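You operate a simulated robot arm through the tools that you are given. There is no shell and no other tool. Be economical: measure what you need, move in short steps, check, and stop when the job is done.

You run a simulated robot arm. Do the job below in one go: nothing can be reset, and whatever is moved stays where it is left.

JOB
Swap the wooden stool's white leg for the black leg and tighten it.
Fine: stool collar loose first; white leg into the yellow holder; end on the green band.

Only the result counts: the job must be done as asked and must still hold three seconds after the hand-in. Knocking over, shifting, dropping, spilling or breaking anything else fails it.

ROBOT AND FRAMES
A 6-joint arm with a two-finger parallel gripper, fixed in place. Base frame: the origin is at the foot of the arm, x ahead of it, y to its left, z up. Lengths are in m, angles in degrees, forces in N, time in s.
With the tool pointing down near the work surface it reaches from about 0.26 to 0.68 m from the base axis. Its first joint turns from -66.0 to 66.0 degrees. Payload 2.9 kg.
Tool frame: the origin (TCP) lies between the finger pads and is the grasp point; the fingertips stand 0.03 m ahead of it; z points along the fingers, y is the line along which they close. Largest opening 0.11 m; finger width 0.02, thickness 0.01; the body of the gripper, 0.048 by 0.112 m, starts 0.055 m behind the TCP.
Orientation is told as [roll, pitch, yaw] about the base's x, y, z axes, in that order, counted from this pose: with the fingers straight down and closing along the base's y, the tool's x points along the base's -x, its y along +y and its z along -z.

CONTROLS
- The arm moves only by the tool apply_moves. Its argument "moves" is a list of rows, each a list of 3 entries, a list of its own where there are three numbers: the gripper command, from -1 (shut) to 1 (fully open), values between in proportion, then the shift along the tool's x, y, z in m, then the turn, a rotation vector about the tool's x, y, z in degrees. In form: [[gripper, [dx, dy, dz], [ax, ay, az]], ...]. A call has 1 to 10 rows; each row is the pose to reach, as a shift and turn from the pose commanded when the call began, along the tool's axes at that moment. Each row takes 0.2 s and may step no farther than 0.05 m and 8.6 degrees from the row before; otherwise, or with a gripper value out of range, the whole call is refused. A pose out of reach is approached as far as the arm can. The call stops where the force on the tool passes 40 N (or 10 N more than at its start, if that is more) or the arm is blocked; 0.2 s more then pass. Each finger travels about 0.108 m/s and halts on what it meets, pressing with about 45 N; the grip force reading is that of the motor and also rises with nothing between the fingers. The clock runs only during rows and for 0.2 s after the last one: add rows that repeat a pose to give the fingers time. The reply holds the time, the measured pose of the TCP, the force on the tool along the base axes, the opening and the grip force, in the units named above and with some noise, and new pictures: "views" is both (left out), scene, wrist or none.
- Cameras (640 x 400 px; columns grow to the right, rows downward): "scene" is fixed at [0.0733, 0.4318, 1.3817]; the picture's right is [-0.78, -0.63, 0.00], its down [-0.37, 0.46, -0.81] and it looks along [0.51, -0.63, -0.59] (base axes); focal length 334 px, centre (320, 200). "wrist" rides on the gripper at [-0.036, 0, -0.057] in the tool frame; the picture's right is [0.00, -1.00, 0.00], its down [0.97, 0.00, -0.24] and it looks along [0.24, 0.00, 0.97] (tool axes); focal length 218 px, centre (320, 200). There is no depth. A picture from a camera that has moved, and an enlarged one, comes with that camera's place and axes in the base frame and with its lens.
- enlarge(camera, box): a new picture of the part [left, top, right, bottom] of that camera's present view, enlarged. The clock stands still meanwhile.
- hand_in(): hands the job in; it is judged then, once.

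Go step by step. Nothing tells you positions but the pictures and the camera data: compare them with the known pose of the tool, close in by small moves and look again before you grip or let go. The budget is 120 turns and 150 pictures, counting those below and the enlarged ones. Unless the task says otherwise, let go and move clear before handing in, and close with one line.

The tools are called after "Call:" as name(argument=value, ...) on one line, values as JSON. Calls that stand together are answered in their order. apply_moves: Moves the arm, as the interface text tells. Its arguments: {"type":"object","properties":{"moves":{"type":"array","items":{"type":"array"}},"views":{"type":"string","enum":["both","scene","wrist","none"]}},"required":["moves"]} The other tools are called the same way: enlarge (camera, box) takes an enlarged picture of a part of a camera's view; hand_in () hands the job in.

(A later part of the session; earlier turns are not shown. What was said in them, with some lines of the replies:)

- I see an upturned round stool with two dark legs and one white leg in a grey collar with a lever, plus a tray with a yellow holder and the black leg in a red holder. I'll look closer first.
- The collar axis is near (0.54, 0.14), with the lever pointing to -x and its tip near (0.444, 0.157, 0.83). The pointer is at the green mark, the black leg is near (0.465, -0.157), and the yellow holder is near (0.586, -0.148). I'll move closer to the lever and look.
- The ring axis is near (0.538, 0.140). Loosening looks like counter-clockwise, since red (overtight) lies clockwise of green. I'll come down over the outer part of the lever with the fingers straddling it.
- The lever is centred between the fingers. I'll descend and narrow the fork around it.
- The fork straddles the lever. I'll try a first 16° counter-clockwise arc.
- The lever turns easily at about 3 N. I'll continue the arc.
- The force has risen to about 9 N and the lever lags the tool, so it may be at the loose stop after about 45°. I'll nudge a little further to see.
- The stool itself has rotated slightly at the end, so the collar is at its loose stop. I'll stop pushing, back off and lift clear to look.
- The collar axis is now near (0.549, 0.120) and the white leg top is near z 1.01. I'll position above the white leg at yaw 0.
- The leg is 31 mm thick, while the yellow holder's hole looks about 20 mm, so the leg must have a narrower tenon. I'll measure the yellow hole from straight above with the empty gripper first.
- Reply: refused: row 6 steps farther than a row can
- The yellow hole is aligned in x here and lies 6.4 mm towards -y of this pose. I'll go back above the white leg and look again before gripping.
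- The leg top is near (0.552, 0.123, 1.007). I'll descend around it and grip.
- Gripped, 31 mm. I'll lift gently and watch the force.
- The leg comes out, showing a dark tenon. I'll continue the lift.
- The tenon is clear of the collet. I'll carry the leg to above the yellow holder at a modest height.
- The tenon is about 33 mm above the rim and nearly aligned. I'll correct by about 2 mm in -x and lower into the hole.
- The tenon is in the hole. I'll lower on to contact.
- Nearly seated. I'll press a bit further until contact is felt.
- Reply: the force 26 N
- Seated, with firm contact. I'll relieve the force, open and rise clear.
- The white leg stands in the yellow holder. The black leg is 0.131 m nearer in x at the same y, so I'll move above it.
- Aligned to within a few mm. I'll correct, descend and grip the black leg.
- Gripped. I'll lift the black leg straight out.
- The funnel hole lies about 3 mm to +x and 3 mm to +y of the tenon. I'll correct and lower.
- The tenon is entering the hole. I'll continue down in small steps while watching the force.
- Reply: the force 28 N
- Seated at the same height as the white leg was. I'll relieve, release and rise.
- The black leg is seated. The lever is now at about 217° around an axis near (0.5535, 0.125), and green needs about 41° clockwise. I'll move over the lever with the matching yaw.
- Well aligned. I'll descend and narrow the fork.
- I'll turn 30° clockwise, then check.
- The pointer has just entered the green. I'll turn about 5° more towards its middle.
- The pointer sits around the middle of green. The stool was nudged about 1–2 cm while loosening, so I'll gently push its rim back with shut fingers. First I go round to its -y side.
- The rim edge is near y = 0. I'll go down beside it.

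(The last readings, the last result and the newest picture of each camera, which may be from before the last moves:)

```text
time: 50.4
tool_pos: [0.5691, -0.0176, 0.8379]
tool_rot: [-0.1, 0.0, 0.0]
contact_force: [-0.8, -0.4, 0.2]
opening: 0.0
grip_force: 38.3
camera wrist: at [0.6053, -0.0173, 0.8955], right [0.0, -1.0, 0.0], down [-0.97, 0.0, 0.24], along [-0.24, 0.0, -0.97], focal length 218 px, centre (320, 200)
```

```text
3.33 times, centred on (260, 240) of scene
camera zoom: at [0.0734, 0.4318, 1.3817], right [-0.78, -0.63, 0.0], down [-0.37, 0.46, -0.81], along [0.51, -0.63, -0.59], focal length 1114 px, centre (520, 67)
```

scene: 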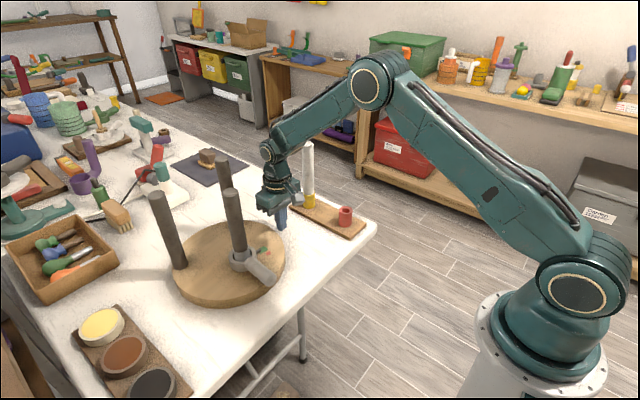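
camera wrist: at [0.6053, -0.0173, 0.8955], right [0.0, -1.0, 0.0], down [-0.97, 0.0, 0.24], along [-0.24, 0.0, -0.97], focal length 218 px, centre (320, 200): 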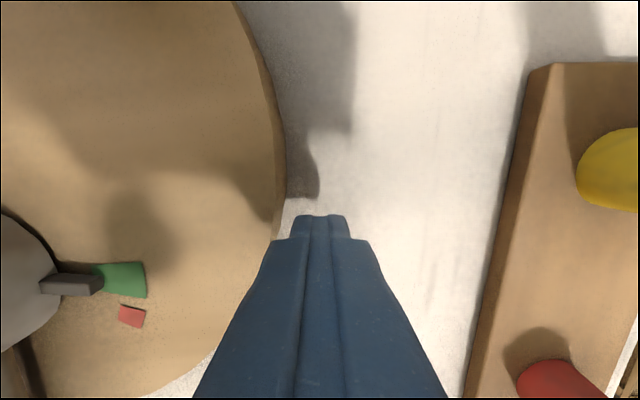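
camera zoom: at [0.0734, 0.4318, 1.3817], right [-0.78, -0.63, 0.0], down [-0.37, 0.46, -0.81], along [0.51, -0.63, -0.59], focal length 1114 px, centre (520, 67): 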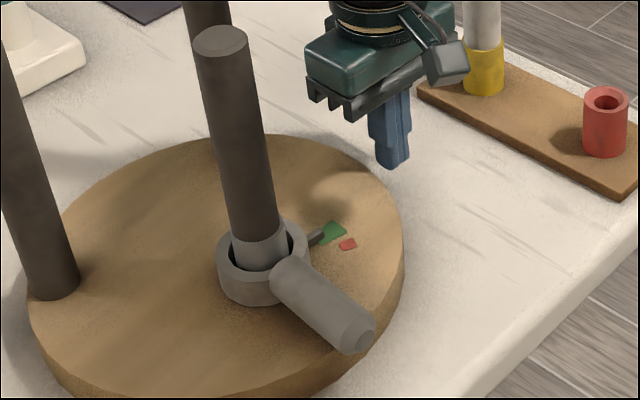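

Call:
apply_moves(moves=[[-1, [0, 0.004, 0], [0, 0, 0]], [-1, [0, 0.007, 0], [0, 0, 0]], [-1, [0, 0.01, 0], [0, 0, 0]], [-1, [0, 0.012, 0], [0, 0, 0]]], views="wrist")

```text
time: 51.4
tool_pos: [0.5687, -0.0048, 0.8369]
tool_rot: [0.1, 0.0, 0.0]
contact_force: [0.8, 0.4, -0.3]
opening: 0.0002
grip_force: 37.4
camera wrist: at [0.6055, -0.0049, 0.8945], right [0.0, -1.0, 0.0], down [-0.97, 0.0, 0.24], along [-0.24, 0.0, -0.97], focal length 218 px, centre (320, 200)
```

wrist: 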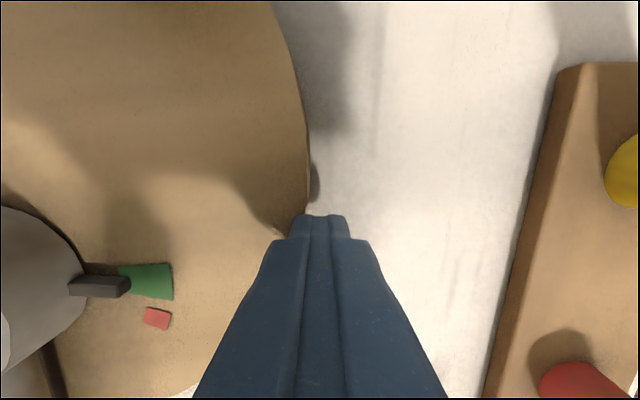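

About to touch the rim. I'll push about 12 mm slowly.

Call:
apply_moves(moves=[[-1, [0, 0.002, 0], [0, 0, 0]], [-1, [0, 0.004, 0], [0, 0, 0]], [-1, [0, 0.006, 0], [0, 0, 0]], [-1, [0, 0.008, 0], [0, 0, 0]], [-1, [0, 0.01, 0], [0, 0, 0]]], views="wrist")

Call:
enlarge(camera="scene", box=[140, 150, 300, 310])

```text
time: 52.6
tool_pos: [0.5696, 0.0048, 0.8365]
tool_rot: [0.0, 0.1, 0.0]
contact_force: [-2.6, -9.8, 3.2]
opening: 0.0
grip_force: 37.3
camera wrist: at [0.6056, 0.0045, 0.8945], right [0.0, -1.0, 0.0], down [-0.97, 0.0, 0.24], along [-0.24, 0.0, -0.97], focal length 218 px, centre (320, 200)
```

wrist: 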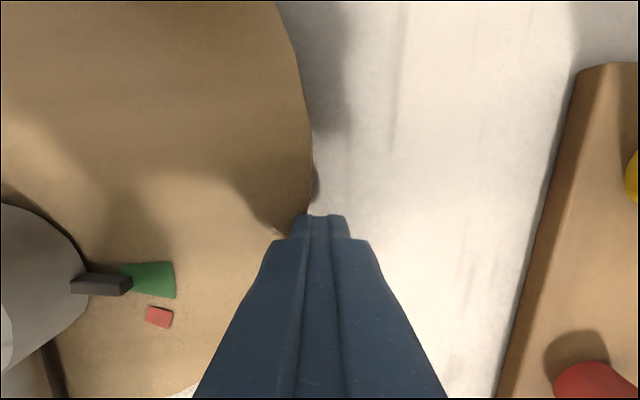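

```text
2.50 times, centred on (220, 230) of scene
camera zoom: at [0.0733, 0.4316, 1.3818], right [-0.78, -0.63, 0.0], down [-0.37, 0.46, -0.81], along [0.51, -0.63, -0.59], focal length 836 px, centre (570, 125)
```

zoom: 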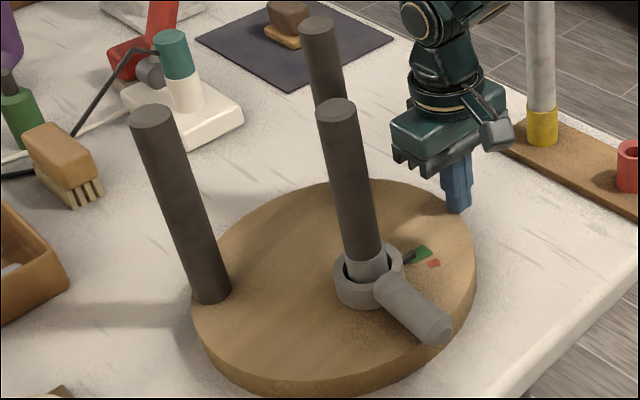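

The stool is back to within a few mm of its original place. I'll withdraw, rise and check the pointer.

Call:
apply_moves(moves=[[-1, [0, -0.015, 0], [0, 0, 0]], [-1, [0, -0.03, 0], [0, 0, 0]], [-1, [0, -0.03, -0.045], [0, 0, 0]], [-1, [0, -0.03, -0.09], [0, 0, 0]], [-1, [0, -0.03, -0.135], [0, 0, 0]], [-1, [0, -0.03, -0.18], [0, 0, 0]], [-1, [0.03, 0.0, -0.21], [0, 0, 0]], [-1, [0.06, 0.03, -0.23], [0, 0, 0]], [-1, [0.08, 0.05, -0.23], [0, 0, 0]]])

Call:
enlarge(camera="scene", box=[225, 235, 275, 285])

Call:
enlarge(camera="wrist", box=[180, 80, 280, 180])

```text
refused: row 7 steps farther than a row can; nothing moved
```

```text
8.00 times, centred on (250, 260) of scene
camera zoom: at [0.0733, 0.4316, 1.3818], right [-0.78, -0.63, 0.0], down [-0.37, 0.46, -0.81], along [0.51, -0.63, -0.59], focal length 2674 px, centre (880, -280)
```

zoom: 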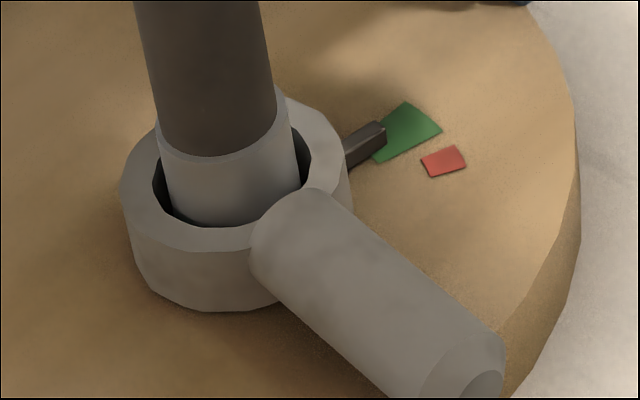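

```text
4.00 times, centred on (230, 130) of wrist
camera zoom: at [0.6056, 0.0045, 0.8945], right [0.0, -1.0, 0.0], down [-0.97, 0.0, 0.24], along [-0.24, 0.0, -0.97], focal length 873 px, centre (680, 480)
```

zoom: 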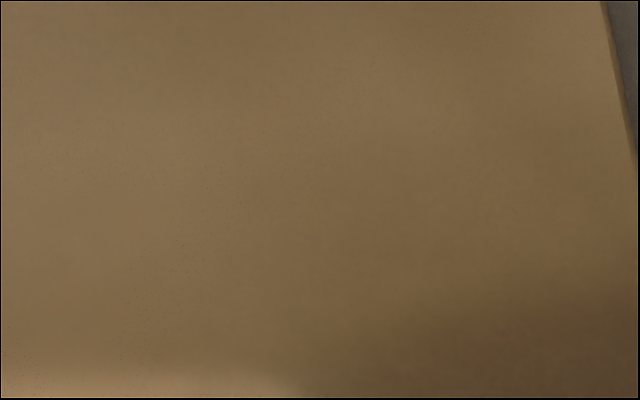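

Call:
apply_moves(moves=[[-1, [0, -0.015, 0], [0, 0, 0]], [-1, [0, -0.03, 0], [0, 0, 0]], [-1, [0, -0.03, -0.045], [0, 0, 0]], [-1, [0, -0.03, -0.09], [0, 0, 0]], [-1, [0, -0.03, -0.135], [0, 0, 0]], [-1, [0, -0.03, -0.18], [0, 0, 0]], [-1, [0, -0.03, -0.225], [0, 0, 0]], [-1, [0, 0.01, -0.24], [0, 0, 0]], [-1, [0, 0.05, -0.25], [0, 0, 0]], [-1, [0, 0.05, -0.25], [0, 0, 0]]])

Call:
enlarge(camera="wrist", box=[220, 140, 320, 240])

```text
time: 54.8
tool_pos: [0.5689, 0.0559, 1.0867]
tool_rot: [0.0, 0.0, 0.0]
contact_force: [0.7, -0.5, 0.6]
opening: 0.0
grip_force: 37.9
camera wrist: at [0.6044, 0.0554, 1.1445], right [0.0, -1.0, 0.0], down [-0.97, 0.0, 0.24], along [-0.24, 0.0, -0.97], focal length 218 px, centre (320, 200)
```

scene: 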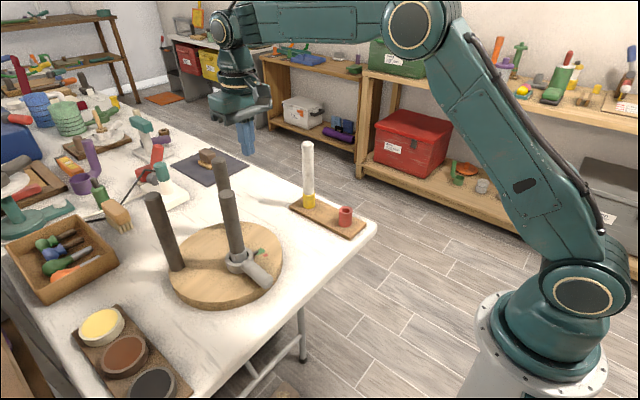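
wrist: 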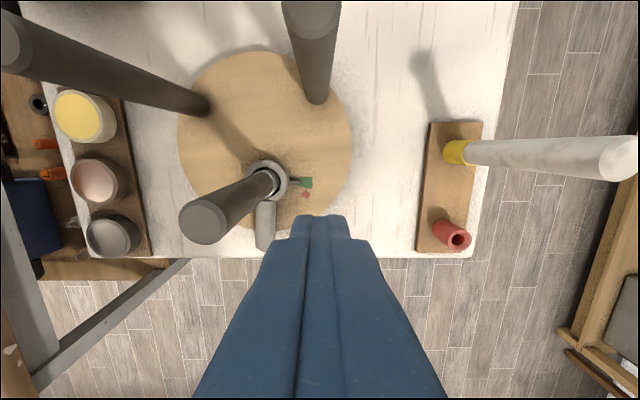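

```text
4.00 times, centred on (270, 190) of wrist
camera zoom: at [0.6044, 0.0554, 1.1445], right [0.0, -1.0, 0.0], down [-0.97, 0.0, 0.24], along [-0.24, 0.0, -0.97], focal length 873 px, centre (520, 240)
```

zoom: 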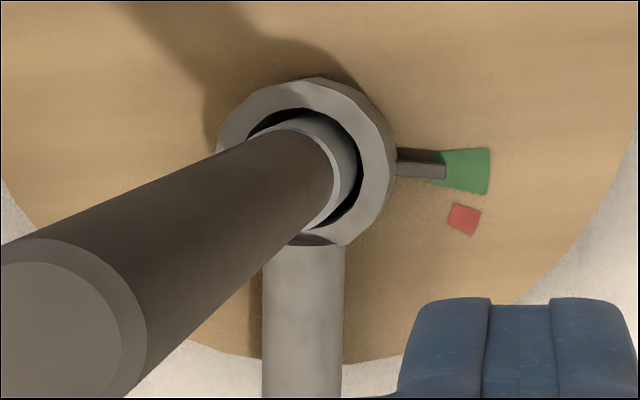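

The pointer sits mid-green from both viewpoints. The black leg is seated, the white leg stands in the yellow holder, and the gripper is clear.

Call:
hand_in()

```text
The job is handed in.
```

The black leg is in the stool's collar, tightened with the pointer in the middle of the green band, and the white leg is in the yellow holder. While I loosened the collar the stool slid about 2 cm at the collar, and I pushed it back to within a few millimetres, so it sits very slightly off its original spot.
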